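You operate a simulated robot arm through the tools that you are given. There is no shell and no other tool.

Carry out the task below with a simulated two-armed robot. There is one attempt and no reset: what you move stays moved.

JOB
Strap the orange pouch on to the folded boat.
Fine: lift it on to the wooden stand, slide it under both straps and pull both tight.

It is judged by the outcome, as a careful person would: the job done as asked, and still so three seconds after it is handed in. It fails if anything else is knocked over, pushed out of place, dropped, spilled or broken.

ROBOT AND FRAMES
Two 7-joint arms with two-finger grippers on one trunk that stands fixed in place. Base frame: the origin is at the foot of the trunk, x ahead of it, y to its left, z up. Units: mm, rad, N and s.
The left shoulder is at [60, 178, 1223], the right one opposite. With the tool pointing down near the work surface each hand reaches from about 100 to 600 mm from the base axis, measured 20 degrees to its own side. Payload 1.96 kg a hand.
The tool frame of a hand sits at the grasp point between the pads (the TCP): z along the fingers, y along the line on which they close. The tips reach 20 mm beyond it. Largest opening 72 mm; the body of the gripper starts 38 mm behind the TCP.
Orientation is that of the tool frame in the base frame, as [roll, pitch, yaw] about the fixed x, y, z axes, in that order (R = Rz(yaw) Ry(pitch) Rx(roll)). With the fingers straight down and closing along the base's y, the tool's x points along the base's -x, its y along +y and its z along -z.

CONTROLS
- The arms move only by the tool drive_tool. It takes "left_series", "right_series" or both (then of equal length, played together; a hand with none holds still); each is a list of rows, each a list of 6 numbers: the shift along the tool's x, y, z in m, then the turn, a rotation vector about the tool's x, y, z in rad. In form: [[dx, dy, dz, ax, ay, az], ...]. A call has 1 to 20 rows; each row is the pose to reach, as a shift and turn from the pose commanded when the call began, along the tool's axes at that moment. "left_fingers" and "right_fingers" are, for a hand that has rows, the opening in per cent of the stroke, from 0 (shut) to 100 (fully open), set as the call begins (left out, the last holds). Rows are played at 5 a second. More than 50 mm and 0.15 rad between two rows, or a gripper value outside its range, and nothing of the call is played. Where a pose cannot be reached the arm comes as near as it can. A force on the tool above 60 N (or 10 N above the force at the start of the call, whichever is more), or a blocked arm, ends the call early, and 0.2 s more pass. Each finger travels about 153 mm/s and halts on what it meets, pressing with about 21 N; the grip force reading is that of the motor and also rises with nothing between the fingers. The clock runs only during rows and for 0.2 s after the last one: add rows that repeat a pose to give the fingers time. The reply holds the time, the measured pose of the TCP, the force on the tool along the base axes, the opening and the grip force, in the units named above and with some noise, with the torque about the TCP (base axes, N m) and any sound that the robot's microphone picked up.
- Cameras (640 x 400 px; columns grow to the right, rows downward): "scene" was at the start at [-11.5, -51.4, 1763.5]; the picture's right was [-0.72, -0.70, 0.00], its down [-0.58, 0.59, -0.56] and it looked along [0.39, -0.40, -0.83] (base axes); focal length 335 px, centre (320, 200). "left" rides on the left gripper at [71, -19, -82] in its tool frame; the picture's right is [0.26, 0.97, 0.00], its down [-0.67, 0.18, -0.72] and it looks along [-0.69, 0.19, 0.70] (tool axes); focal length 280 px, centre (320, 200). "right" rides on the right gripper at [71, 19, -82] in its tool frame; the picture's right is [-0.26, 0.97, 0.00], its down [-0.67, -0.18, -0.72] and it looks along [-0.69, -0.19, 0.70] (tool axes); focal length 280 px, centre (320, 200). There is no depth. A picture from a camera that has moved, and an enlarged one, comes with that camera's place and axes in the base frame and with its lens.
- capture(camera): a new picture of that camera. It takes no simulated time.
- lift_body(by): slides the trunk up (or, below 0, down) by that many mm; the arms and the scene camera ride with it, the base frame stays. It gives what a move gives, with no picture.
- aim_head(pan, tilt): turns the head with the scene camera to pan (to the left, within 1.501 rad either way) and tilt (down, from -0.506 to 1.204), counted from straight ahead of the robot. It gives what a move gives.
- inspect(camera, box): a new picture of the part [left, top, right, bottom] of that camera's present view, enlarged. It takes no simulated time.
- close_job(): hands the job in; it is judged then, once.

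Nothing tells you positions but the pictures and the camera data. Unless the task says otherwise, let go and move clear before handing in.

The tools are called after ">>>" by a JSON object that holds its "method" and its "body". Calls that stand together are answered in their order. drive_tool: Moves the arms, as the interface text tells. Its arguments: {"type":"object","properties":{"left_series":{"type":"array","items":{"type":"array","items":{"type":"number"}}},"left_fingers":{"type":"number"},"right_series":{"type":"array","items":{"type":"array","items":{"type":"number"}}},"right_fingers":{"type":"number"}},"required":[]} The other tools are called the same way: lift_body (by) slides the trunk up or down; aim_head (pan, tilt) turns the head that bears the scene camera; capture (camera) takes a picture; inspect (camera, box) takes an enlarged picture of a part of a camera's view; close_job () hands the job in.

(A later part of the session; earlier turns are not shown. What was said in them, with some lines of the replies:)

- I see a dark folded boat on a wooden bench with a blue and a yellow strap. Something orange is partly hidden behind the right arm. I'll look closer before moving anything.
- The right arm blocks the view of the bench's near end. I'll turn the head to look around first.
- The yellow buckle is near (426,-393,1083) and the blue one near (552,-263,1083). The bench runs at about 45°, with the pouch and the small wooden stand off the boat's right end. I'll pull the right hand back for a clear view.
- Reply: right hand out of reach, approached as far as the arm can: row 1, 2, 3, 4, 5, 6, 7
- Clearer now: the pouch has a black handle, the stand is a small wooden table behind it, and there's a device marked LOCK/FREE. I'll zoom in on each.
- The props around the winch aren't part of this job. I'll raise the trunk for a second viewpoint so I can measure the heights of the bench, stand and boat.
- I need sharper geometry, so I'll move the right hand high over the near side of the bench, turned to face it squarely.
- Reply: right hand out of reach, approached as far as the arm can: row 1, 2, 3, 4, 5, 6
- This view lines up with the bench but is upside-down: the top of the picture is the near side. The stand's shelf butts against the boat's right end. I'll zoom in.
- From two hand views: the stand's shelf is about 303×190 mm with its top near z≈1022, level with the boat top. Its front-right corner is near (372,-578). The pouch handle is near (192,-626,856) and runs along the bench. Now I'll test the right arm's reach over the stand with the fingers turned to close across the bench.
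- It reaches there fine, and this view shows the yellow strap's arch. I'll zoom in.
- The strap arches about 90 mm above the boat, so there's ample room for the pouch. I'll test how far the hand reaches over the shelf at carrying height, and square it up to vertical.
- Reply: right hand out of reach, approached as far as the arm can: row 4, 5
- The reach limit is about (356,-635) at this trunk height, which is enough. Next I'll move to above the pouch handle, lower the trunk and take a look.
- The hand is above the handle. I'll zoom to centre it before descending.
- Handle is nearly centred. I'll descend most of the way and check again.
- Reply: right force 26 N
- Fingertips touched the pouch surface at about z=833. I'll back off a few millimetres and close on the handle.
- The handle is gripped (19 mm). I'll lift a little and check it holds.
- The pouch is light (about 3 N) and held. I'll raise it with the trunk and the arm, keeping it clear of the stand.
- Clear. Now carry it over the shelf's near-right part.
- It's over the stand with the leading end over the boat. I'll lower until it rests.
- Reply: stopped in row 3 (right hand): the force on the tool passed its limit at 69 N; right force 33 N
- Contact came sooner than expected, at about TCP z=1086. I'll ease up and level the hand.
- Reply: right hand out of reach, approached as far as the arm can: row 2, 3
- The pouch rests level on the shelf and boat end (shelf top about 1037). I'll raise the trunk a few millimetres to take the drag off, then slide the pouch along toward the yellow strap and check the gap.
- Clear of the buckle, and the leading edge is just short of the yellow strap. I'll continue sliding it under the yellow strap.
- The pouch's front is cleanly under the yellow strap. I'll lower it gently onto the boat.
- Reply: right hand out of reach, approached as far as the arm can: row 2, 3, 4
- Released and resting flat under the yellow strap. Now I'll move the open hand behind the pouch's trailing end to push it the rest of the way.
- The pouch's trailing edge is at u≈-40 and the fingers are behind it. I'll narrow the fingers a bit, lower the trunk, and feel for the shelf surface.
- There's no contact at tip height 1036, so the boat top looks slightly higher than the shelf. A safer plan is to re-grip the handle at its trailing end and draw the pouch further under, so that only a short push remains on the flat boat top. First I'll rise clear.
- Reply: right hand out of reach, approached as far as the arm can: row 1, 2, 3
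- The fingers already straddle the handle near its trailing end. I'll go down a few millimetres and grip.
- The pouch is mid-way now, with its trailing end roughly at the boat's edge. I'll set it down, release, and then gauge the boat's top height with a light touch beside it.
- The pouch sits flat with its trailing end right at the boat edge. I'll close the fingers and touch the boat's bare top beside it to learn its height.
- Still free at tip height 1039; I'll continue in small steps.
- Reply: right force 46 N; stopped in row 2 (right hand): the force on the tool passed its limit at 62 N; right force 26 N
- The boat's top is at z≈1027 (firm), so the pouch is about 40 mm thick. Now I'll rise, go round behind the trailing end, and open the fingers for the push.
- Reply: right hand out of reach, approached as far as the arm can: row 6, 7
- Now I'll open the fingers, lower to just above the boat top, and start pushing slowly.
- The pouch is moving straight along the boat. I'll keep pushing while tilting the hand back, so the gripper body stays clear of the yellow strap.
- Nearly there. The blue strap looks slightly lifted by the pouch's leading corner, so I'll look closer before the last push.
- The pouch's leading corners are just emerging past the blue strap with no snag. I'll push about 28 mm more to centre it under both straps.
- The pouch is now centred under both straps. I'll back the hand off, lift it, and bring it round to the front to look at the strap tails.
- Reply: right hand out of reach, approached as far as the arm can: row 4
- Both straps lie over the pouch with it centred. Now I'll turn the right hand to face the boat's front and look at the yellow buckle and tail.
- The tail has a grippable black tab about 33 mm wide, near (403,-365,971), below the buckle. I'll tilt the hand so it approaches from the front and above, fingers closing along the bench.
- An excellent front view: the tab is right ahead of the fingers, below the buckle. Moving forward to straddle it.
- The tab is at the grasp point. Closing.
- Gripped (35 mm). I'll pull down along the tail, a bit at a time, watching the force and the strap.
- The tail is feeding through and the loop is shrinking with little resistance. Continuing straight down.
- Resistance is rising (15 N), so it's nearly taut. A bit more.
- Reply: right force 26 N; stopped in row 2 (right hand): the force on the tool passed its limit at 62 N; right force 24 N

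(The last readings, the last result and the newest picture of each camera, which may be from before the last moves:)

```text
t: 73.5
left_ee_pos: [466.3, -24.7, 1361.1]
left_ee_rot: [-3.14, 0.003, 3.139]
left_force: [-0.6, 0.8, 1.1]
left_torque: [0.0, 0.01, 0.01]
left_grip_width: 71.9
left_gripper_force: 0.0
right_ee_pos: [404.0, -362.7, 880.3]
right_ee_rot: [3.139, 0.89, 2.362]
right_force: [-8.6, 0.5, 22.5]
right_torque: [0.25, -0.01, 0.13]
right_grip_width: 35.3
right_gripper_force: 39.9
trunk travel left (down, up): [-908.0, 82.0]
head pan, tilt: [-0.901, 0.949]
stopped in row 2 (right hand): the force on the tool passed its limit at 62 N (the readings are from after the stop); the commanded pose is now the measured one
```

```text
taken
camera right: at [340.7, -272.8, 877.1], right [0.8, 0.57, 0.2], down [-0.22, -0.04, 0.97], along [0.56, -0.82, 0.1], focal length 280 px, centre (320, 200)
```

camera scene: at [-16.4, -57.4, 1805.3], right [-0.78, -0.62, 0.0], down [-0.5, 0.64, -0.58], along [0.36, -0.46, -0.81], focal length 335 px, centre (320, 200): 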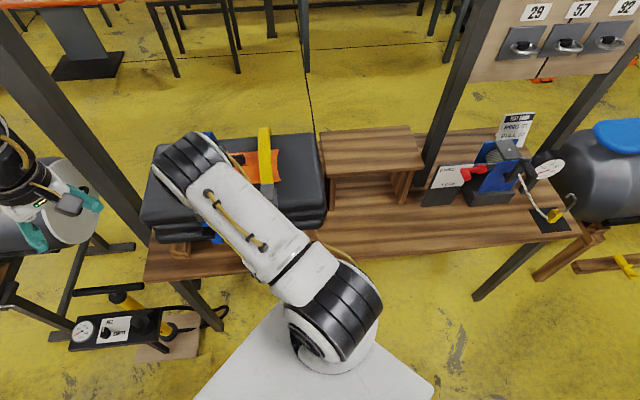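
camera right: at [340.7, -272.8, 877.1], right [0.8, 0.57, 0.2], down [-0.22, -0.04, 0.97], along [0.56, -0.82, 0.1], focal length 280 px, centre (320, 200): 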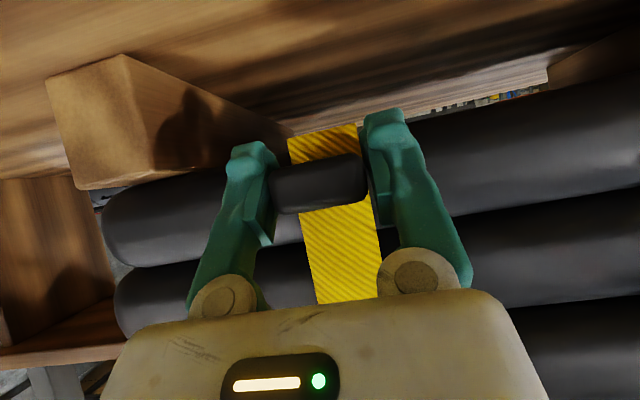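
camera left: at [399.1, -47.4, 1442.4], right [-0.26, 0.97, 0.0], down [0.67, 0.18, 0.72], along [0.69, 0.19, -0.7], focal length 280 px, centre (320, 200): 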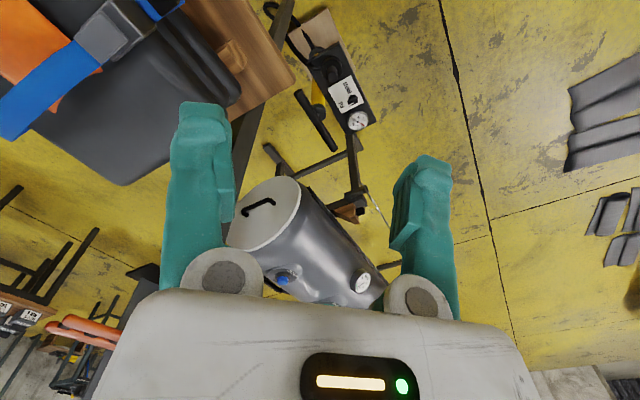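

It stopped hard at over 60 N, so the yellow strap is tight. I'll open the fingers and back straight out.

>>> {"method": "drive_tool", "body": {"right_series": [[0, 0, 0, 0, 0, 0], [0, 0, 0, 0, 0, 0], [0, 0, 0, 0, 0, 0]], "right_fingers": 100}}

>>> {"method": "drive_tool", "body": {"right_series": [[0, 0, -0.02, 0, 0, 0], [0, 0, -0.045, 0, 0, 0], [0, 0, -0.07, 0, 0, 0], [0, 0, -0.09, 0, 0, 0], [0, 0, -0.09, 0, 0, 0]]}}

>>> {"method": "capture", "body": {"camera": "right"}}

>>> {"method": "inspect", "body": {"camera": "scene", "box": [160, 110, 340, 240]}}

```text
t: 74.3
left_ee_pos: [471.3, -27.9, 1360.0]
left_ee_rot: [3.141, 0.0, -3.142]
left_force: [-0.3, 0.9, 0.5]
left_torque: [0.02, 0.01, 0.02]
left_grip_width: 72.0
left_gripper_force: 0.0
right_ee_pos: [407.1, -362.5, 876.7]
right_ee_rot: [3.14, 0.883, 2.364]
right_force: [-0.6, 0.0, -0.2]
right_torque: [0.01, -0.01, -0.02]
right_grip_width: 71.9
right_gripper_force: 0.1
trunk travel left (down, up): [-908.0, 82.0]
head pan, tilt: [-0.901, 0.949]
```

```text
t: 75.5
left_ee_pos: [470.8, -27.6, 1359.6]
left_ee_rot: [-3.142, -0.001, -3.142]
left_force: [-0.3, 0.1, -0.7]
left_torque: [0.02, -0.02, 0.01]
left_grip_width: 72.2
left_gripper_force: 0.2
right_ee_pos: [357.8, -312.6, 935.6]
right_ee_rot: [3.139, 0.885, 2.364]
right_force: [-0.1, 0.1, -0.3]
right_torque: [0.01, 0.02, -0.01]
right_grip_width: 72.1
right_gripper_force: 0.0
trunk travel left (down, up): [-908.0, 82.0]
head pan, tilt: [-0.901, 0.949]
```

```text
taken
camera right: at [293.9, -224.5, 932.2], right [0.8, 0.57, 0.2], down [-0.22, -0.04, 0.97], along [0.57, -0.82, 0.09], focal length 280 px, centre (320, 200)
```

right: 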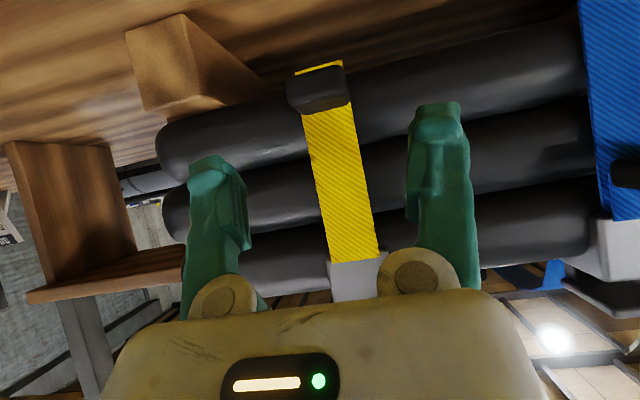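

```text
3.08 times, centred on (250, 175) of scene
camera zoom: at [-15.6, -57.8, 1805.3], right [-0.78, -0.62, 0.0], down [-0.51, 0.64, -0.58], along [0.36, -0.46, -0.81], focal length 1032 px, centre (535, 277)
```

zoom: 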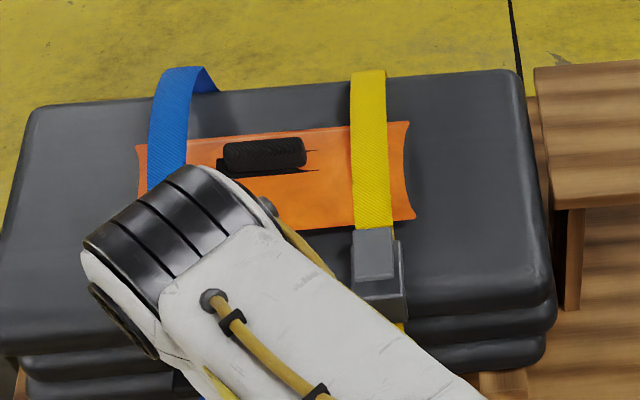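

Yellow is tight and holding. Now I'll shift along to the blue tail at the same angle.

>>> {"method": "drive_tool", "body": {"right_series": [[-0.012, 0.035, -0.0095, 0, 0, 0], [-0.023, 0.07, -0.019, 0, 0, 0], [-0.035, 0.105, -0.0285, 0, 0, 0], [-0.046, 0.14, -0.038, 0, 0, 0], [-0.058, 0.177, -0.0475, 0, 0, 0], [-0.058, 0.177, -0.0475, 0, 0, 0]]}}

>>> {"method": "capture", "body": {"camera": "right"}}

>>> {"method": "capture", "body": {"camera": "scene"}}

```text
t: 76.9
left_ee_pos: [470.7, -28.1, 1360.2]
left_ee_rot: [3.141, 0.0, 3.14]
left_force: [0.3, 0.0, -0.4]
left_torque: [0.02, 0.01, 0.01]
left_grip_width: 72.0
left_gripper_force: 0.1
right_ee_pos: [480.6, -186.3, 1009.9]
right_ee_rot: [3.14, 0.884, 2.363]
right_force: [0.4, -0.3, 0.6]
right_torque: [0.02, -0.02, -0.02]
right_grip_width: 72.1
right_gripper_force: 0.1
trunk travel left (down, up): [-908.0, 82.0]
head pan, tilt: [-0.901, 0.949]
```

```text
taken
camera right: at [416.3, -97.4, 1007.6], right [0.8, 0.57, 0.2], down [-0.22, -0.04, 0.97], along [0.57, -0.82, 0.09], focal length 280 px, centre (320, 200)
```

right: 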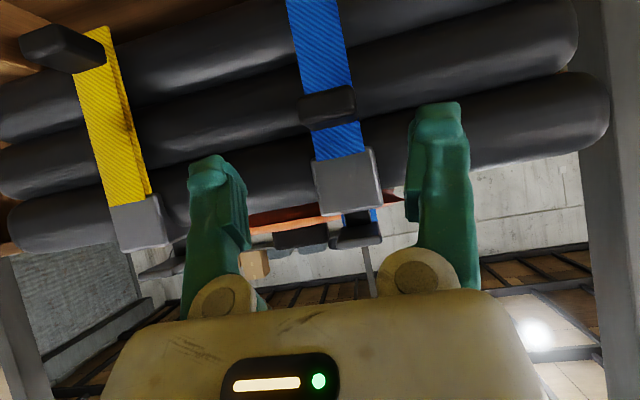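

```text
taken
camera scene: at [-16.2, -58.2, 1805.3], right [-0.78, -0.62, 0.0], down [-0.5, 0.64, -0.58], along [0.36, -0.46, -0.81], focal length 335 px, centre (320, 200)
```

scene: 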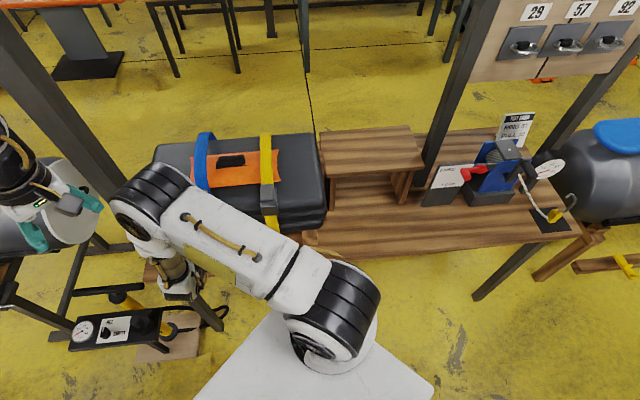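

The blue tab is dead ahead. Advancing in two steps.

>>> {"method": "drive_tool", "body": {"right_series": [[-0.003, 0.001, 0.02, 0, 0, 0], [-0.006, 0.003, 0.04, 0, 0, 0], [-0.008, 0.004, 0.057, 0, 0, 0], [-0.008, 0.004, 0.057, 0, 0, 0]]}}

>>> {"method": "capture", "body": {"camera": "right"}}

```text
t: 77.9
left_ee_pos: [469.9, -27.6, 1359.6]
left_ee_rot: [3.142, -0.001, -3.141]
left_force: [0.2, 0.3, 0.2]
left_torque: [0.0, -0.01, 0.02]
left_grip_width: 72.2
left_gripper_force: 0.0
right_ee_pos: [520.1, -220.2, 979.3]
right_ee_rot: [3.141, 0.884, 2.362]
right_force: [-0.3, -0.6, -1.3]
right_torque: [0.04, 0.01, 0.02]
right_grip_width: 72.1
right_gripper_force: 0.1
trunk travel left (down, up): [-908.0, 82.0]
head pan, tilt: [-0.901, 0.949]
```

```text
taken
camera right: at [455.3, -129.7, 977.5], right [0.8, 0.57, 0.2], down [-0.22, -0.04, 0.97], along [0.57, -0.82, 0.09], focal length 280 px, centre (320, 200)
```

right: 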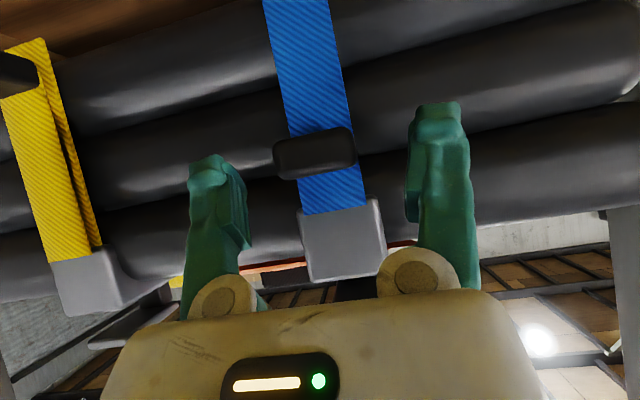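

>>> {"method": "drive_tool", "body": {"right_series": [[0, -0.001, 0.009, 0, 0, 0], [0, -0.002, 0.018, 0, 0, 0], [0, -0.002, 0.018, 0, 0, 0]]}}

>>> {"method": "capture", "body": {"camera": "right"}}

```text
t: 78.7
left_ee_pos: [469.8, -27.4, 1359.1]
left_ee_rot: [3.14, 0.0, 3.139]
left_force: [0.9, -0.6, 0.3]
left_torque: [-0.01, 0.0, 0.0]
left_grip_width: 72.2
left_gripper_force: 0.2
right_ee_pos: [527.8, -230.2, 969.3]
right_ee_rot: [3.141, 0.885, 2.363]
right_force: [0.3, -0.2, 0.3]
right_torque: [-0.02, 0.0, -0.02]
right_grip_width: 72.1
right_gripper_force: 0.0
trunk travel left (down, up): [-908.0, 82.0]
head pan, tilt: [-0.901, 0.949]
```

```text
taken
camera right: at [464.2, -140.9, 966.4], right [0.8, 0.57, 0.2], down [-0.22, -0.04, 0.97], along [0.57, -0.82, 0.09], focal length 280 px, centre (320, 200)
```

right: 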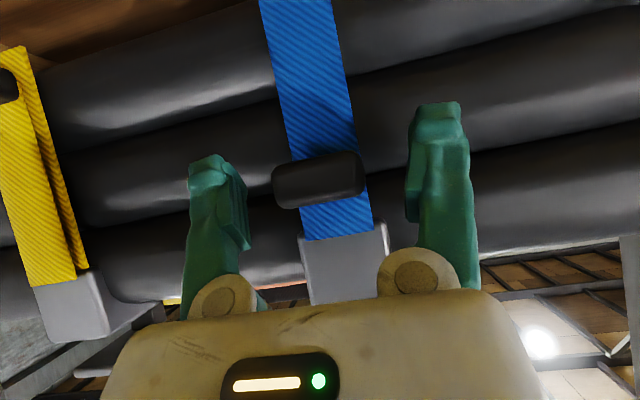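

>>> {"method": "drive_tool", "body": {"right_series": [[0, -0.001, 0.002, 0, 0, 0], [0, -0.001, 0.003, 0, 0, 0], [0, -0.001, 0.003, 0, 0, 0], [0, -0.001, 0.003, 0, 0, 0], [0, -0.001, 0.003, 0, 0, 0]], "right_fingers": 0}}

>>> {"method": "capture", "body": {"camera": "right"}}

```text
t: 79.9
left_ee_pos: [469.3, -26.7, 1360.9]
left_ee_rot: [-3.139, 0.0, 3.141]
left_force: [1.1, 0.4, 0.3]
left_torque: [0.0, -0.02, 0.0]
left_grip_width: 71.7
left_gripper_force: 0.1
right_ee_pos: [527.9, -230.6, 966.7]
right_ee_rot: [-3.14, 0.886, 2.363]
right_force: [-4.0, 8.4, 1.2]
right_torque: [0.26, 0.06, 0.02]
right_grip_width: 35.3
right_gripper_force: 39.4
trunk travel left (down, up): [-908.0, 82.0]
head pan, tilt: [-0.901, 0.949]
```

```text
taken
camera right: at [464.1, -142.0, 964.6], right [0.79, 0.57, 0.2], down [-0.22, -0.04, 0.97], along [0.57, -0.82, 0.09], focal length 280 px, centre (320, 200)
```

right: 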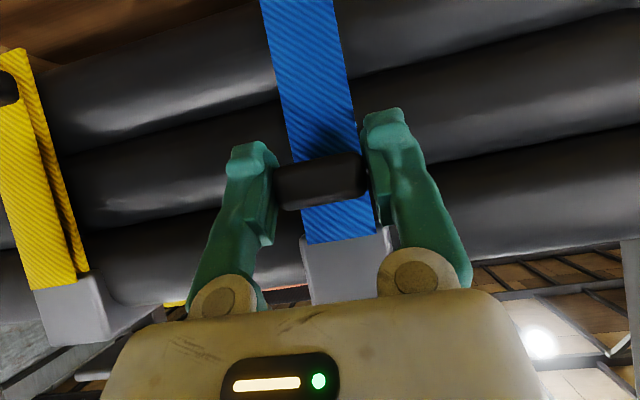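

Gripped. Pulling blue down in stages.

>>> {"method": "drive_tool", "body": {"right_series": [[0.0041, 0.0005, 0.0028, 0, 0, 0], [0.0082, 0.0005, 0.0057, 0, 0, 0], [0.0124, 0.0005, 0.0086, 0, 0, 0], [0.0165, 0.0005, 0.0114, 0, 0, 0], [0.0206, 0.0005, 0.0143, 0, 0, 0], [0.0206, 0.0005, 0.0143, 0, 0, 0]]}}

>>> {"method": "inspect", "body": {"camera": "scene", "box": [140, 110, 340, 240]}}

```text
t: 81.3
left_ee_pos: [470.8, -26.5, 1360.1]
left_ee_rot: [3.14, 0.001, 3.14]
left_force: [-0.7, -0.1, -0.1]
left_torque: [0.0, -0.01, -0.02]
left_grip_width: 72.0
left_gripper_force: 0.1
right_ee_pos: [528.2, -231.0, 942.1]
right_ee_rot: [3.141, 0.884, 2.363]
right_force: [0.6, 4.0, 1.4]
right_torque: [-0.15, -0.22, -0.05]
right_grip_width: 35.3
right_gripper_force: 39.8
trunk travel left (down, up): [-908.0, 82.0]
head pan, tilt: [-0.901, 0.949]
```

```text
3.08 times, centred on (240, 175) of scene
camera zoom: at [-16.0, -56.3, 1805.3], right [-0.78, -0.62, 0.0], down [-0.51, 0.64, -0.58], along [0.36, -0.46, -0.81], focal length 1032 px, centre (566, 277)
```

zoom: 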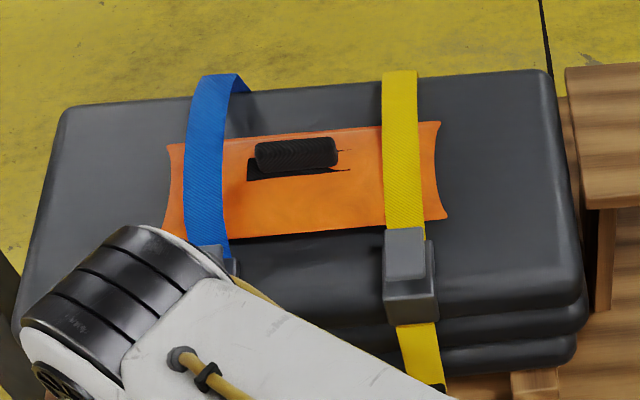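

Working well. Continuing.

>>> {"method": "drive_tool", "body": {"right_series": [[0.0039, 0.0, 0.0032, 0, 0, 0], [0.0077, 0, 0.0063, 0, 0, 0], [0.0116, 0, 0.0095, 0, 0, 0], [0.0155, 0, 0.0127, 0, 0, 0], [0.0193, 0, 0.0159, 0, 0, 0], [0.0232, 0, 0.019, 0, 0, 0], [0.0232, 0, 0.019, 0, 0, 0]]}}

>>> {"method": "inspect", "body": {"camera": "scene", "box": [140, 110, 340, 240]}}

>>> {"method": "capture", "body": {"camera": "right"}}

```text
t: 82.9
left_ee_pos: [470.4, -28.1, 1361.2]
left_ee_rot: [-3.141, -0.002, -3.141]
left_force: [0.2, 0.1, 0.0]
left_torque: [-0.01, -0.01, 0.02]
left_grip_width: 71.9
left_gripper_force: 0.1
right_ee_pos: [528.7, -230.3, 912.5]
right_ee_rot: [3.139, 0.885, 2.362]
right_force: [1.6, -0.8, 3.4]
right_torque: [-0.06, -0.09, -0.01]
right_grip_width: 35.1
right_gripper_force: 39.9
trunk travel left (down, up): [-908.0, 82.0]
head pan, tilt: [-0.901, 0.949]
```

```text
3.08 times, centred on (240, 175) of scene
camera zoom: at [-16.1, -57.3, 1805.3], right [-0.78, -0.62, 0.0], down [-0.51, 0.64, -0.58], along [0.36, -0.46, -0.81], focal length 1032 px, centre (566, 277)
```

zoom: 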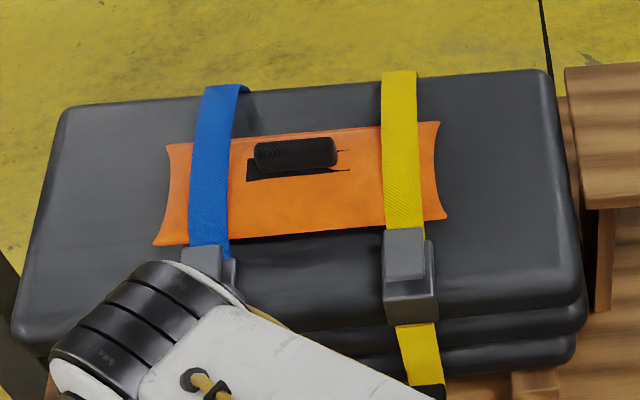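

```text
taken
camera right: at [464.2, -142.0, 909.9], right [0.8, 0.57, 0.2], down [-0.22, -0.04, 0.97], along [0.56, -0.82, 0.09], focal length 280 px, centre (320, 200)
```

right: 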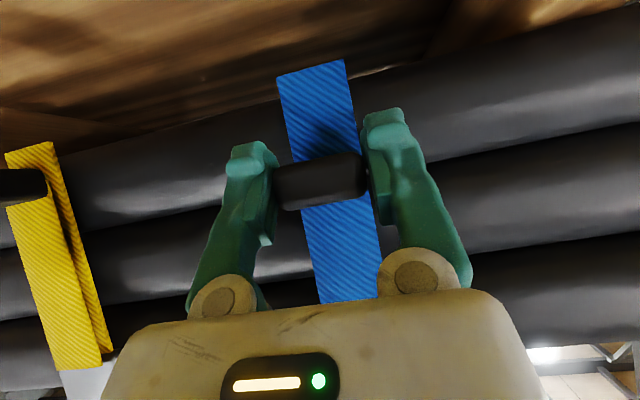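

>>> {"method": "drive_tool", "body": {"right_series": [[0.0039, 0.0, 0.0032, 0, 0, 0], [0.0077, 0, 0.0063, 0, 0, 0], [0.0116, 0, 0.0095, 0, 0, 0], [0.0147, 0, 0.012, 0, 0, 0], [0.0147, 0, 0.012, 0, 0, 0]]}}

>>> {"method": "drive_tool", "body": {"right_series": [[0.0031, 0.0, 0.0025, 0, 0, 0], [0.0062, 0, 0.005, 0, 0, 0], [0.0077, 0, 0.0063, 0, 0, 0], [0.0077, 0, 0.0063, 0, 0, 0]]}}

>>> {"method": "inspect", "body": {"camera": "scene", "box": [140, 110, 340, 240]}}

>>> {"method": "capture", "body": {"camera": "right"}}

```text
t: 84.1
left_ee_pos: [469.9, -28.7, 1358.9]
left_ee_rot: [-3.14, -0.001, -3.141]
left_force: [-0.6, -0.4, 0.7]
left_torque: [0.02, 0.01, -0.03]
left_grip_width: 72.0
left_gripper_force: 0.1
right_ee_pos: [529.0, -231.2, 893.3]
right_ee_rot: [3.139, 0.887, 2.362]
right_force: [0.7, -6.8, 11.0]
right_torque: [-0.23, -0.16, -0.06]
right_grip_width: 35.4
right_gripper_force: 40.7
trunk travel left (down, up): [-908.0, 82.0]
head pan, tilt: [-0.901, 0.949]
```

```text
t: 85.1
left_ee_pos: [470.7, -28.0, 1359.9]
left_ee_rot: [3.141, 0.001, 3.14]
left_force: [-0.1, -0.4, 0.3]
left_torque: [0.03, 0.0, -0.02]
left_grip_width: 71.9
left_gripper_force: 0.1
right_ee_pos: [527.4, -231.8, 883.7]
right_ee_rot: [3.137, 0.89, 2.36]
right_force: [6.3, -7.2, 19.5]
right_torque: [-0.29, -0.53, -0.02]
right_grip_width: 35.4
right_gripper_force: 40.1
trunk travel left (down, up): [-908.0, 82.0]
head pan, tilt: [-0.901, 0.949]
```

```text
3.08 times, centred on (240, 175) of scene
camera zoom: at [-17.5, -57.7, 1805.3], right [-0.78, -0.62, 0.0], down [-0.5, 0.64, -0.58], along [0.36, -0.46, -0.81], focal length 1032 px, centre (566, 277)
```

zoom: 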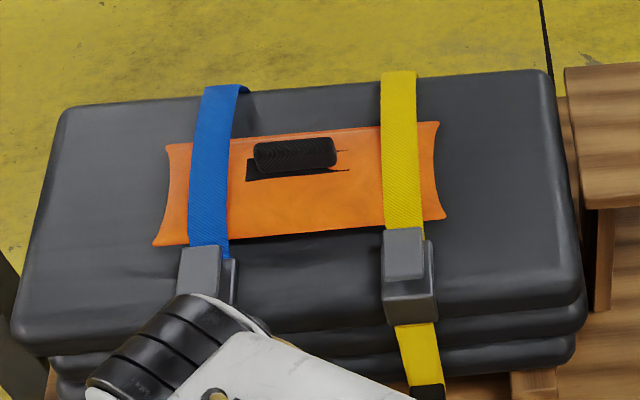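

```text
taken
camera right: at [464.1, -142.0, 881.2], right [0.79, 0.57, 0.21], down [-0.22, -0.04, 0.97], along [0.56, -0.82, 0.09], focal length 280 px, centre (320, 200)
```

right: 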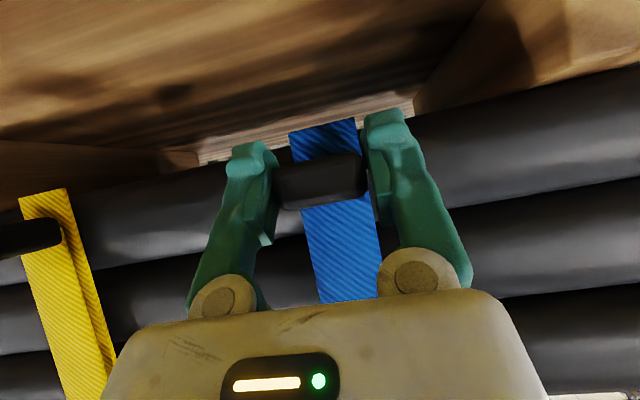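

Resistance is about 20 N. I'll pull to the hard stop, as with yellow.

>>> {"method": "drive_tool", "body": {"right_series": [[0.002, 0.0, 0.0016, 0, 0, 0], [0.004, 0, 0.0032, 0, 0, 0], [0.006, 0, 0.0048, 0, 0, 0], [0.006, 0, 0.0048, 0, 0, 0]]}}

>>> {"method": "drive_tool", "body": {"right_series": [[0.002, 0.0, 0.0016, 0, 0, 0], [0.004, 0, 0.0032, 0, 0, 0], [0.006, 0, 0.0048, 0, 0, 0], [0.006, 0, 0.0048, 0, 0, 0]]}}

>>> {"method": "capture", "body": {"camera": "right"}}

```text
t: 86.1
left_ee_pos: [465.7, -26.6, 1362.5]
left_ee_rot: [3.141, 0.004, -3.141]
left_force: [0.1, -0.4, -0.3]
left_torque: [0.01, 0.01, 0.0]
left_grip_width: 72.2
left_gripper_force: 0.0
right_ee_pos: [527.2, -232.3, 880.4]
right_ee_rot: [3.132, 0.898, 2.356]
right_force: [8.8, -10.1, 52.7]
right_torque: [-0.25, -0.22, 0.11]
right_grip_width: 35.5
right_gripper_force: 39.6
trunk travel left (down, up): [-908.0, 82.0]
head pan, tilt: [-0.901, 0.949]
```

```text
t: 87.1
left_ee_pos: [467.1, -25.3, 1360.9]
left_ee_rot: [-3.141, 0.004, -3.14]
left_force: [-0.4, 0.0, 0.1]
left_torque: [0.0, 0.04, 0.01]
left_grip_width: 71.9
left_gripper_force: 0.1
right_ee_pos: [526.2, -228.5, 871.3]
right_ee_rot: [3.135, 0.893, 2.358]
right_force: [5.2, 0.1, 42.4]
right_torque: [-0.31, -0.6, -0.18]
right_grip_width: 31.7
right_gripper_force: 39.8
trunk travel left (down, up): [-908.0, 82.0]
head pan, tilt: [-0.901, 0.949]
```

```text
taken
camera right: at [462.3, -140.1, 867.7], right [0.79, 0.57, 0.21], down [-0.23, -0.04, 0.97], along [0.56, -0.82, 0.1], focal length 280 px, centre (320, 200)
```

right: 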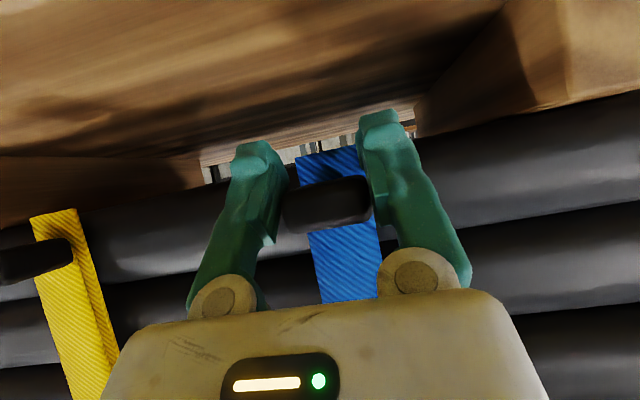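

Blue is at its hard stop too (over 50 N; the grip just began to slip). Opening and backing out.

>>> {"method": "drive_tool", "body": {"right_series": [[0, 0, 0, 0, 0, 0], [0, 0, 0, 0, 0, 0], [0, 0, 0, 0, 0, 0]], "right_fingers": 100}}

>>> {"method": "drive_tool", "body": {"right_series": [[0, 0, -0.02, 0, 0, 0], [0, 0, -0.045, 0, 0, 0], [0, 0, -0.07, 0, 0, 0], [0, 0, -0.1, 0, 0, 0], [0, 0, -0.13, 0, 0, 0], [0, 0, -0.13, 0, 0, 0]]}}

>>> {"method": "capture", "body": {"camera": "right"}}

>>> {"method": "capture", "body": {"camera": "scene"}}

>>> {"method": "inspect", "body": {"camera": "scene", "box": [140, 110, 340, 240]}}

>>> {"method": "inspect", "body": {"camera": "left", "box": [0, 0, 200, 125]}}

```text
t: 87.9
left_ee_pos: [471.5, -28.3, 1360.1]
left_ee_rot: [-3.14, 0.001, 3.141]
left_force: [-0.8, -0.4, 0.5]
left_torque: [-0.01, 0.02, 0.01]
left_grip_width: 72.0
left_gripper_force: 0.0
right_ee_pos: [526.8, -231.2, 867.1]
right_ee_rot: [-3.141, 0.883, 2.363]
right_force: [-0.8, 0.4, -0.3]
right_torque: [0.01, -0.01, -0.03]
right_grip_width: 72.1
right_gripper_force: 0.1
trunk travel left (down, up): [-908.0, 82.0]
head pan, tilt: [-0.901, 0.949]
```

```text
t: 89.3
left_ee_pos: [471.8, -29.2, 1359.1]
left_ee_rot: [3.141, -0.002, 3.14]
left_force: [-0.3, 0.6, 0.2]
left_torque: [0.01, 0.05, 0.02]
left_grip_width: 72.0
left_gripper_force: 0.1
right_ee_pos: [454.9, -160.5, 949.1]
right_ee_rot: [3.14, 0.885, 2.363]
right_force: [0.7, 0.8, 0.7]
right_torque: [0.02, -0.01, -0.01]
right_grip_width: 71.9
right_gripper_force: 0.2
trunk travel left (down, up): [-908.0, 82.0]
head pan, tilt: [-0.901, 0.949]
```

```text
taken
camera right: at [391.6, -71.8, 947.3], right [0.8, 0.57, 0.2], down [-0.22, -0.04, 0.97], along [0.56, -0.82, 0.09], focal length 280 px, centre (320, 200)
```

right: 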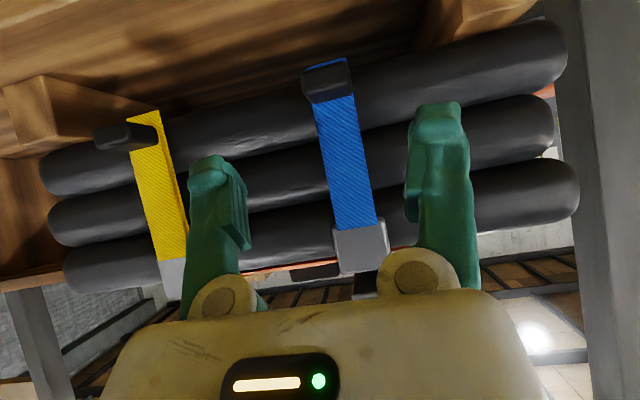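

```text
taken
camera scene: at [-15.5, -57.9, 1805.3], right [-0.78, -0.62, 0.0], down [-0.51, 0.64, -0.58], along [0.36, -0.46, -0.81], focal length 335 px, centre (320, 200)
```

scene: 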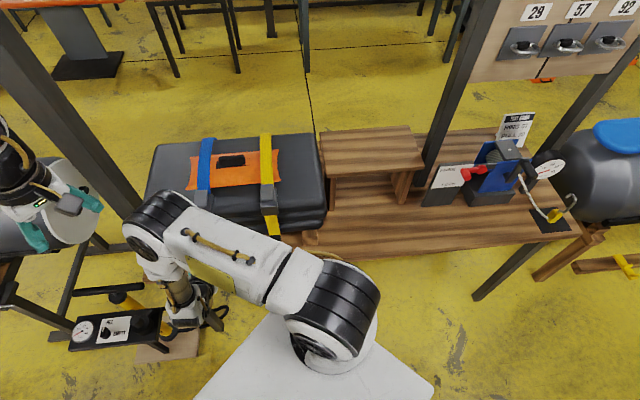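

```text
3.08 times, centred on (240, 175) of scene
camera zoom: at [-15.5, -57.9, 1805.3], right [-0.78, -0.62, 0.0], down [-0.51, 0.64, -0.58], along [0.36, -0.46, -0.81], focal length 1032 px, centre (566, 277)
```

zoom: 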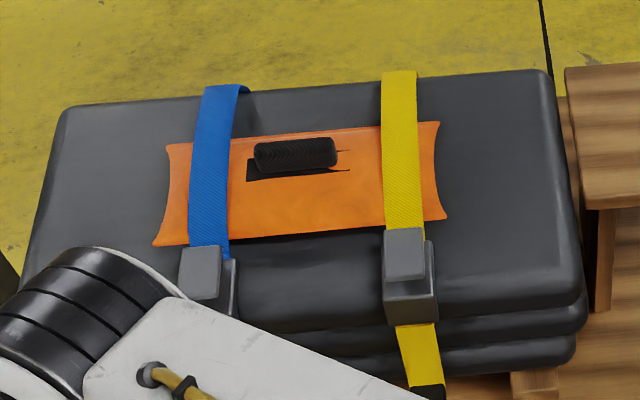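

```text
3.20 times, centred on (100, 62) of left
camera zoom: at [399.7, -47.5, 1442.2], right [-0.26, 0.97, 0.0], down [0.67, 0.18, 0.72], along [0.69, 0.19, -0.7], focal length 897 px, centre (1024, 640)
```

zoom: 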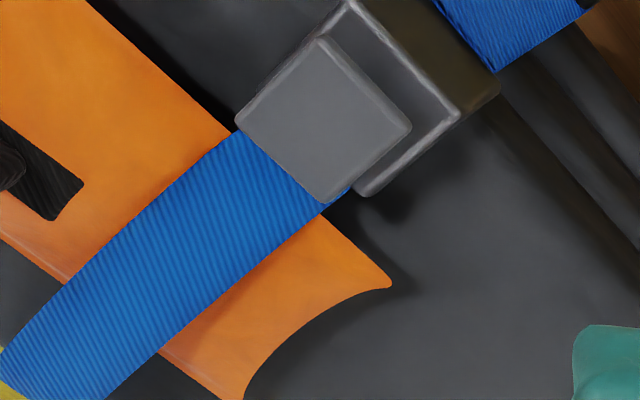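

Both straps lie flat and tight over the pouch. I'll move the hand clear along the front, then up, and take a final low view along the straps to confirm.

>>> {"method": "drive_tool", "body": {"right_series": [[0, -0.045, 0, 0, 0, 0], [0, -0.09, 0, 0, 0, 0], [0, -0.135, 0, 0, 0, 0], [0, -0.18, 0, 0, 0, 0], [-0.02, -0.21, -0.03, 0, 0.1, 0], [-0.04, -0.24, -0.06, 0, 0.22, 0], [-0.06, -0.26, -0.09, 0, 0.34, 0], [-0.08, -0.28, -0.11, 0, 0.46, 0], [-0.1, -0.28, -0.13, 0, 0.58, 0], [-0.12, -0.28, -0.15, 0, 0.7, 0], [-0.14, -0.28, -0.17, 0, 0.82, 0], [-0.15, -0.28, -0.18, 0, 0.885, 0]]}}

>>> {"method": "capture", "body": {"camera": "right"}}

>>> {"method": "capture", "body": {"camera": "scene"}}

```text
t: 91.9
left_ee_pos: [471.0, -26.2, 1359.6]
left_ee_rot: [-3.14, 0.0, 3.141]
left_force: [-0.1, 0.5, 0.8]
left_torque: [0.02, -0.01, 0.0]
left_grip_width: 71.9
left_gripper_force: 0.1
right_ee_pos: [235.4, -336.1, 1179.6]
right_ee_rot: [3.141, -0.001, 2.365]
right_force: [-0.7, 0.1, 0.1]
right_torque: [-0.02, -0.01, -0.01]
right_grip_width: 71.9
right_gripper_force: 0.1
right hand out of reach, approached as far as the arm can: row 7, 8, 9, 10, 11, 12
trunk travel left (down, up): [-908.0, 82.0]
head pan, tilt: [-0.901, 0.949]
```

```text
taken
camera right: at [198.9, -273.2, 1263.0], right [0.86, 0.5, 0.0], down [0.35, -0.6, 0.71], along [0.36, -0.62, -0.7], focal length 280 px, centre (320, 200)
```

right: 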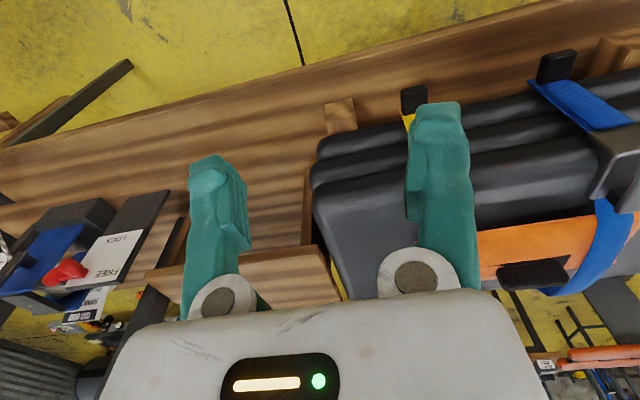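

```text
taken
camera scene: at [-15.6, -55.8, 1805.3], right [-0.78, -0.62, 0.0], down [-0.51, 0.64, -0.58], along [0.36, -0.46, -0.81], focal length 335 px, centre (320, 200)
```

scene: 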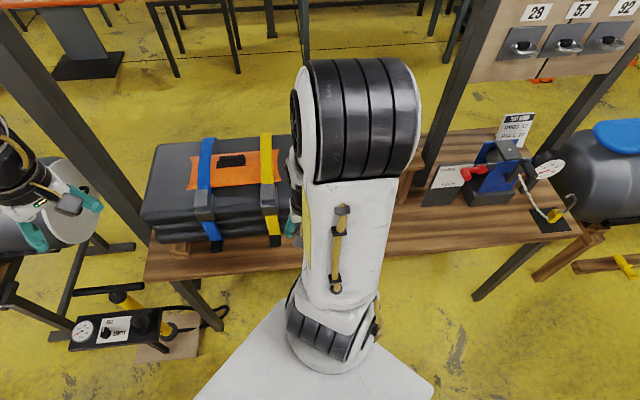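

>>> {"method": "inspect", "body": {"camera": "scene", "box": [140, 110, 300, 260]}}

>>> {"method": "drive_tool", "body": {"right_series": [[0, -0.005, 0, 0, 0, -0.14], [0, -0.01, 0, 0, 0, -0.28], [0, -0.015, 0, 0, 0, -0.42], [0, -0.02, 0, 0, 0, -0.56], [-0.02, -0.02, 0, 0, 0, -0.7], [-0.04, -0.02, 0, 0, 0, -0.84], [-0.07, -0.02, 0, 0, 0, -0.98], [-0.1, -0.02, 0, 0, 0, -1.12], [-0.13, -0.02, 0, 0, 0, -1.26], [-0.16, -0.02, 0, 0, 0, -1.4], [-0.2, -0.02, 0, 0, 0, -1.54], [-0.24, -0.02, 0, 0, 0, -1.57], [-0.24, -0.02, 0, 0, 0, -1.57]]}}

>>> {"method": "capture", "body": {"camera": "right"}}

```text
2.67 times, centred on (220, 185) of scene
camera zoom: at [-15.6, -55.8, 1805.3], right [-0.78, -0.62, 0.0], down [-0.51, 0.64, -0.58], along [0.36, -0.46, -0.81], focal length 894 px, centre (587, 240)
```

zoom: 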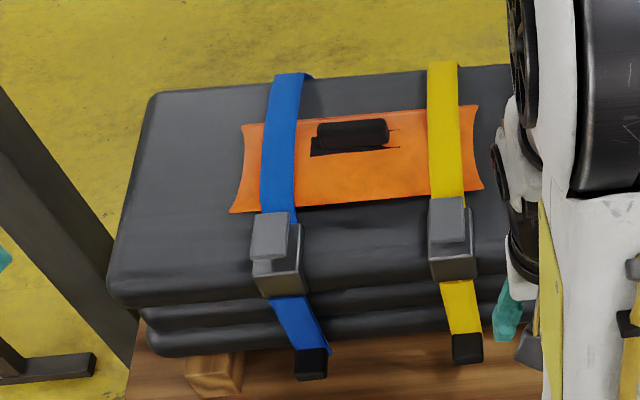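

```text
t: 94.7
left_ee_pos: [470.5, -27.1, 1359.5]
left_ee_rot: [3.141, -0.001, 3.141]
left_force: [-0.5, 0.4, -0.1]
left_torque: [-0.03, 0.0, -0.02]
left_grip_width: 72.0
left_gripper_force: 0.0
right_ee_pos: [392.3, -516.7, 1181.6]
right_ee_rot: [3.14, -0.001, -2.348]
right_force: [0.6, 0.0, -0.5]
right_torque: [-0.01, -0.01, 0.04]
right_grip_width: 72.1
right_gripper_force: 0.1
trunk travel left (down, up): [-908.0, 82.0]
head pan, tilt: [-0.901, 0.949]
```

```text
taken
camera right: at [328.8, -554.4, 1263.5], right [-0.5, 0.86, 0.0], down [0.6, 0.35, 0.72], along [0.62, 0.36, -0.7], focal length 280 px, centre (320, 200)
```

right: 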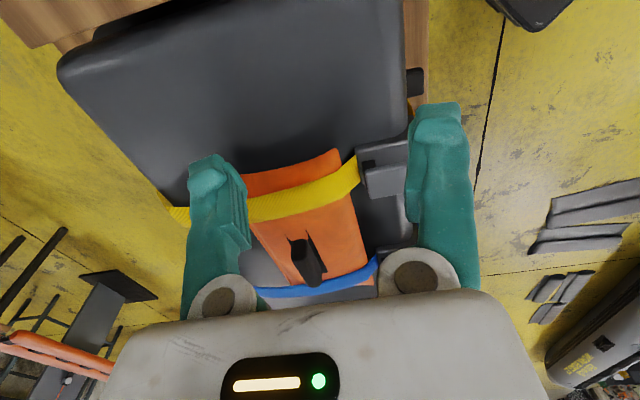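

>>> {"method": "inspect", "body": {"camera": "right", "box": [150, 130, 430, 310]}}

>>> {"method": "drive_tool", "body": {"right_series": [[0.04, 0.03, 0, 0, 0, 0], [0.08, 0.06, -0.01, 0, 0, 0], [0.12, 0.1, -0.02, 0, 0, 0], [0.13, 0.14, -0.03, 0, 0, 0], [0.13, 0.14, -0.03, 0, 0, 0]]}}

>>> {"method": "capture", "body": {"camera": "right"}}

>>> {"method": "capture", "body": {"camera": "scene"}}

```text
2.22 times, centred on (290, 220) of right
camera zoom: at [328.8, -554.4, 1263.5], right [-0.5, 0.86, 0.0], down [0.6, 0.35, 0.72], along [0.62, 0.36, -0.7], focal length 623 px, centre (387, 156)
```

zoom: 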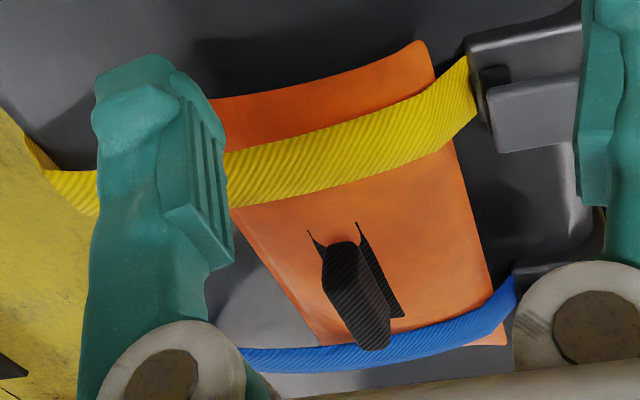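

```text
refused: row 2 steps farther than a row can; nothing moved
```

```text
taken
camera right: at [328.8, -554.4, 1263.5], right [-0.5, 0.86, 0.0], down [0.6, 0.35, 0.72], along [0.62, 0.36, -0.7], focal length 280 px, centre (320, 200)
```

right: 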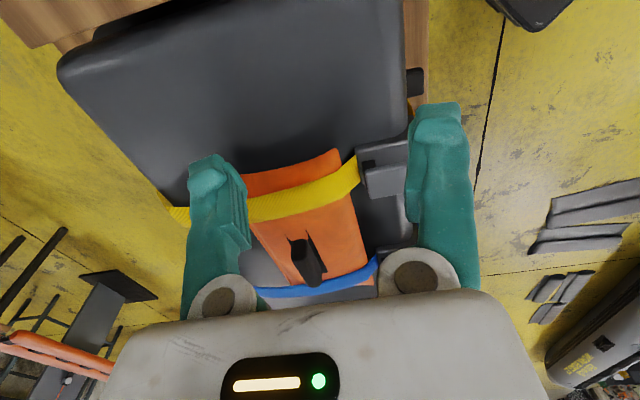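

```text
taken
camera scene: at [-16.9, -56.6, 1805.3], right [-0.78, -0.62, 0.0], down [-0.5, 0.64, -0.58], along [0.36, -0.46, -0.81], focal length 335 px, centre (320, 200)
```

scene: 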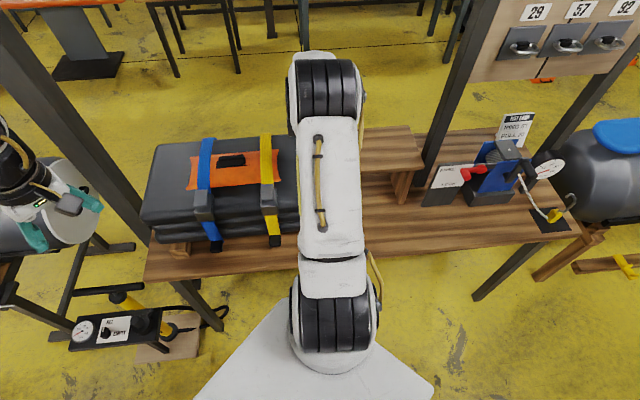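

From the end, both straps are snug against the pouch. Now I'll move the right hand clear of the boat.

>>> {"method": "drive_tool", "body": {"right_series": [[0.02, 0.03, 0, 0, 0, 0], [0.04, 0.06, 0, 0, 0, 0], [0.06, 0.1, 0, 0, 0, 0], [0.08, 0.14, 0, 0, 0, 0], [0.1, 0.18, 0, 0, 0, 0], [0.1, 0.2, 0, 0, 0, 0], [0.1, 0.2, 0, 0, 0, 0]]}}

>>> {"method": "capture", "body": {"camera": "scene"}}

>>> {"method": "inspect", "body": {"camera": "scene", "box": [130, 100, 450, 280]}}

>>> {"method": "inspect", "body": {"camera": "left", "box": [0, 0, 200, 125]}}

```text
t: 96.3
left_ee_pos: [470.8, -27.1, 1359.8]
left_ee_rot: [3.141, 0.001, -3.141]
left_force: [0.0, -0.5, 0.7]
left_torque: [0.0, 0.01, 0.02]
left_grip_width: 71.8
left_gripper_force: 0.1
right_ee_pos: [182.1, -451.6, 1179.6]
right_ee_rot: [-3.14, 0.0, -2.349]
right_force: [-0.8, -0.6, -1.2]
right_torque: [-0.02, 0.0, -0.01]
right_grip_width: 72.0
right_gripper_force: 0.0
trunk travel left (down, up): [-908.0, 82.0]
head pan, tilt: [-0.901, 0.949]
```

```text
taken
camera scene: at [-15.6, -58.0, 1805.3], right [-0.78, -0.62, 0.0], down [-0.51, 0.64, -0.58], along [0.36, -0.46, -0.81], focal length 335 px, centre (320, 200)
```

scene: 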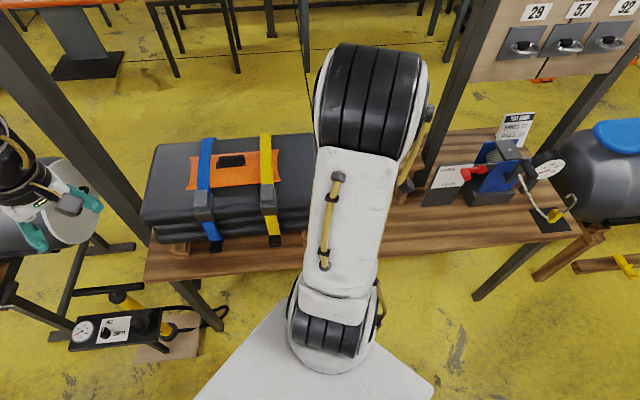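

```text
2.00 times, centred on (290, 190) of scene
camera zoom: at [-15.6, -58.0, 1805.3], right [-0.78, -0.62, 0.0], down [-0.51, 0.64, -0.58], along [0.36, -0.46, -0.81], focal length 671 px, centre (380, 220)
```

zoom: 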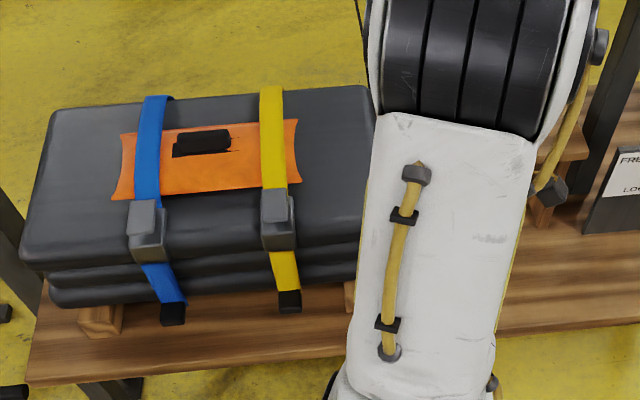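

```text
3.20 times, centred on (100, 62) of left
camera zoom: at [399.7, -47.6, 1442.2], right [-0.26, 0.97, 0.0], down [0.67, 0.18, 0.72], along [0.69, 0.19, -0.7], focal length 897 px, centre (1024, 640)
```

zoom: 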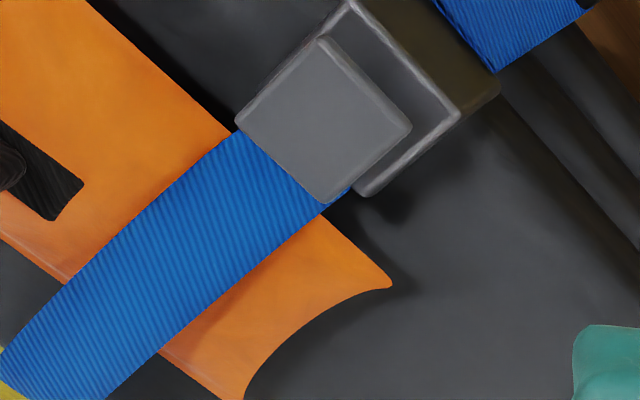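

The pouch sits centred on the boat with both straps over it, and both tails are pulled out and holding. Nothing else has been disturbed and both hands are clear. I'm handing the job in.

>>> {"method": "close_job", "body": {}}

```text
The job is handed in.
```

The orange pouch is strapped to the folded boat, centred under the blue and yellow straps, and I've handed the job in. No verdict has come back yet.

- **Placing it:** I lifted the pouch by its handle and set it down across the stand's near edge and the boat's end. I drew it under the yellow strap by the handle, then pushed it the rest of the way under the blue one.
- **Straps:** I pulled each tail to a hard stop: yellow at over 60 N, blue at over 50 N. On blue, the grip was just starting to slip at that point. Both held after I let go, and a view along the boat shows them snug on the pouch. I only pulled the tails; I didn't touch the buckle levers.
- **Two hard touches:** I set the pouch down on the stand harder than intended (69 N). I also pressed a fingertip on the boat's top at 62 N while measuring its height. Nothing visibly moved either time.

In the last pictures nothing else on the bench looks out of place, and both hands are clear of the boat.
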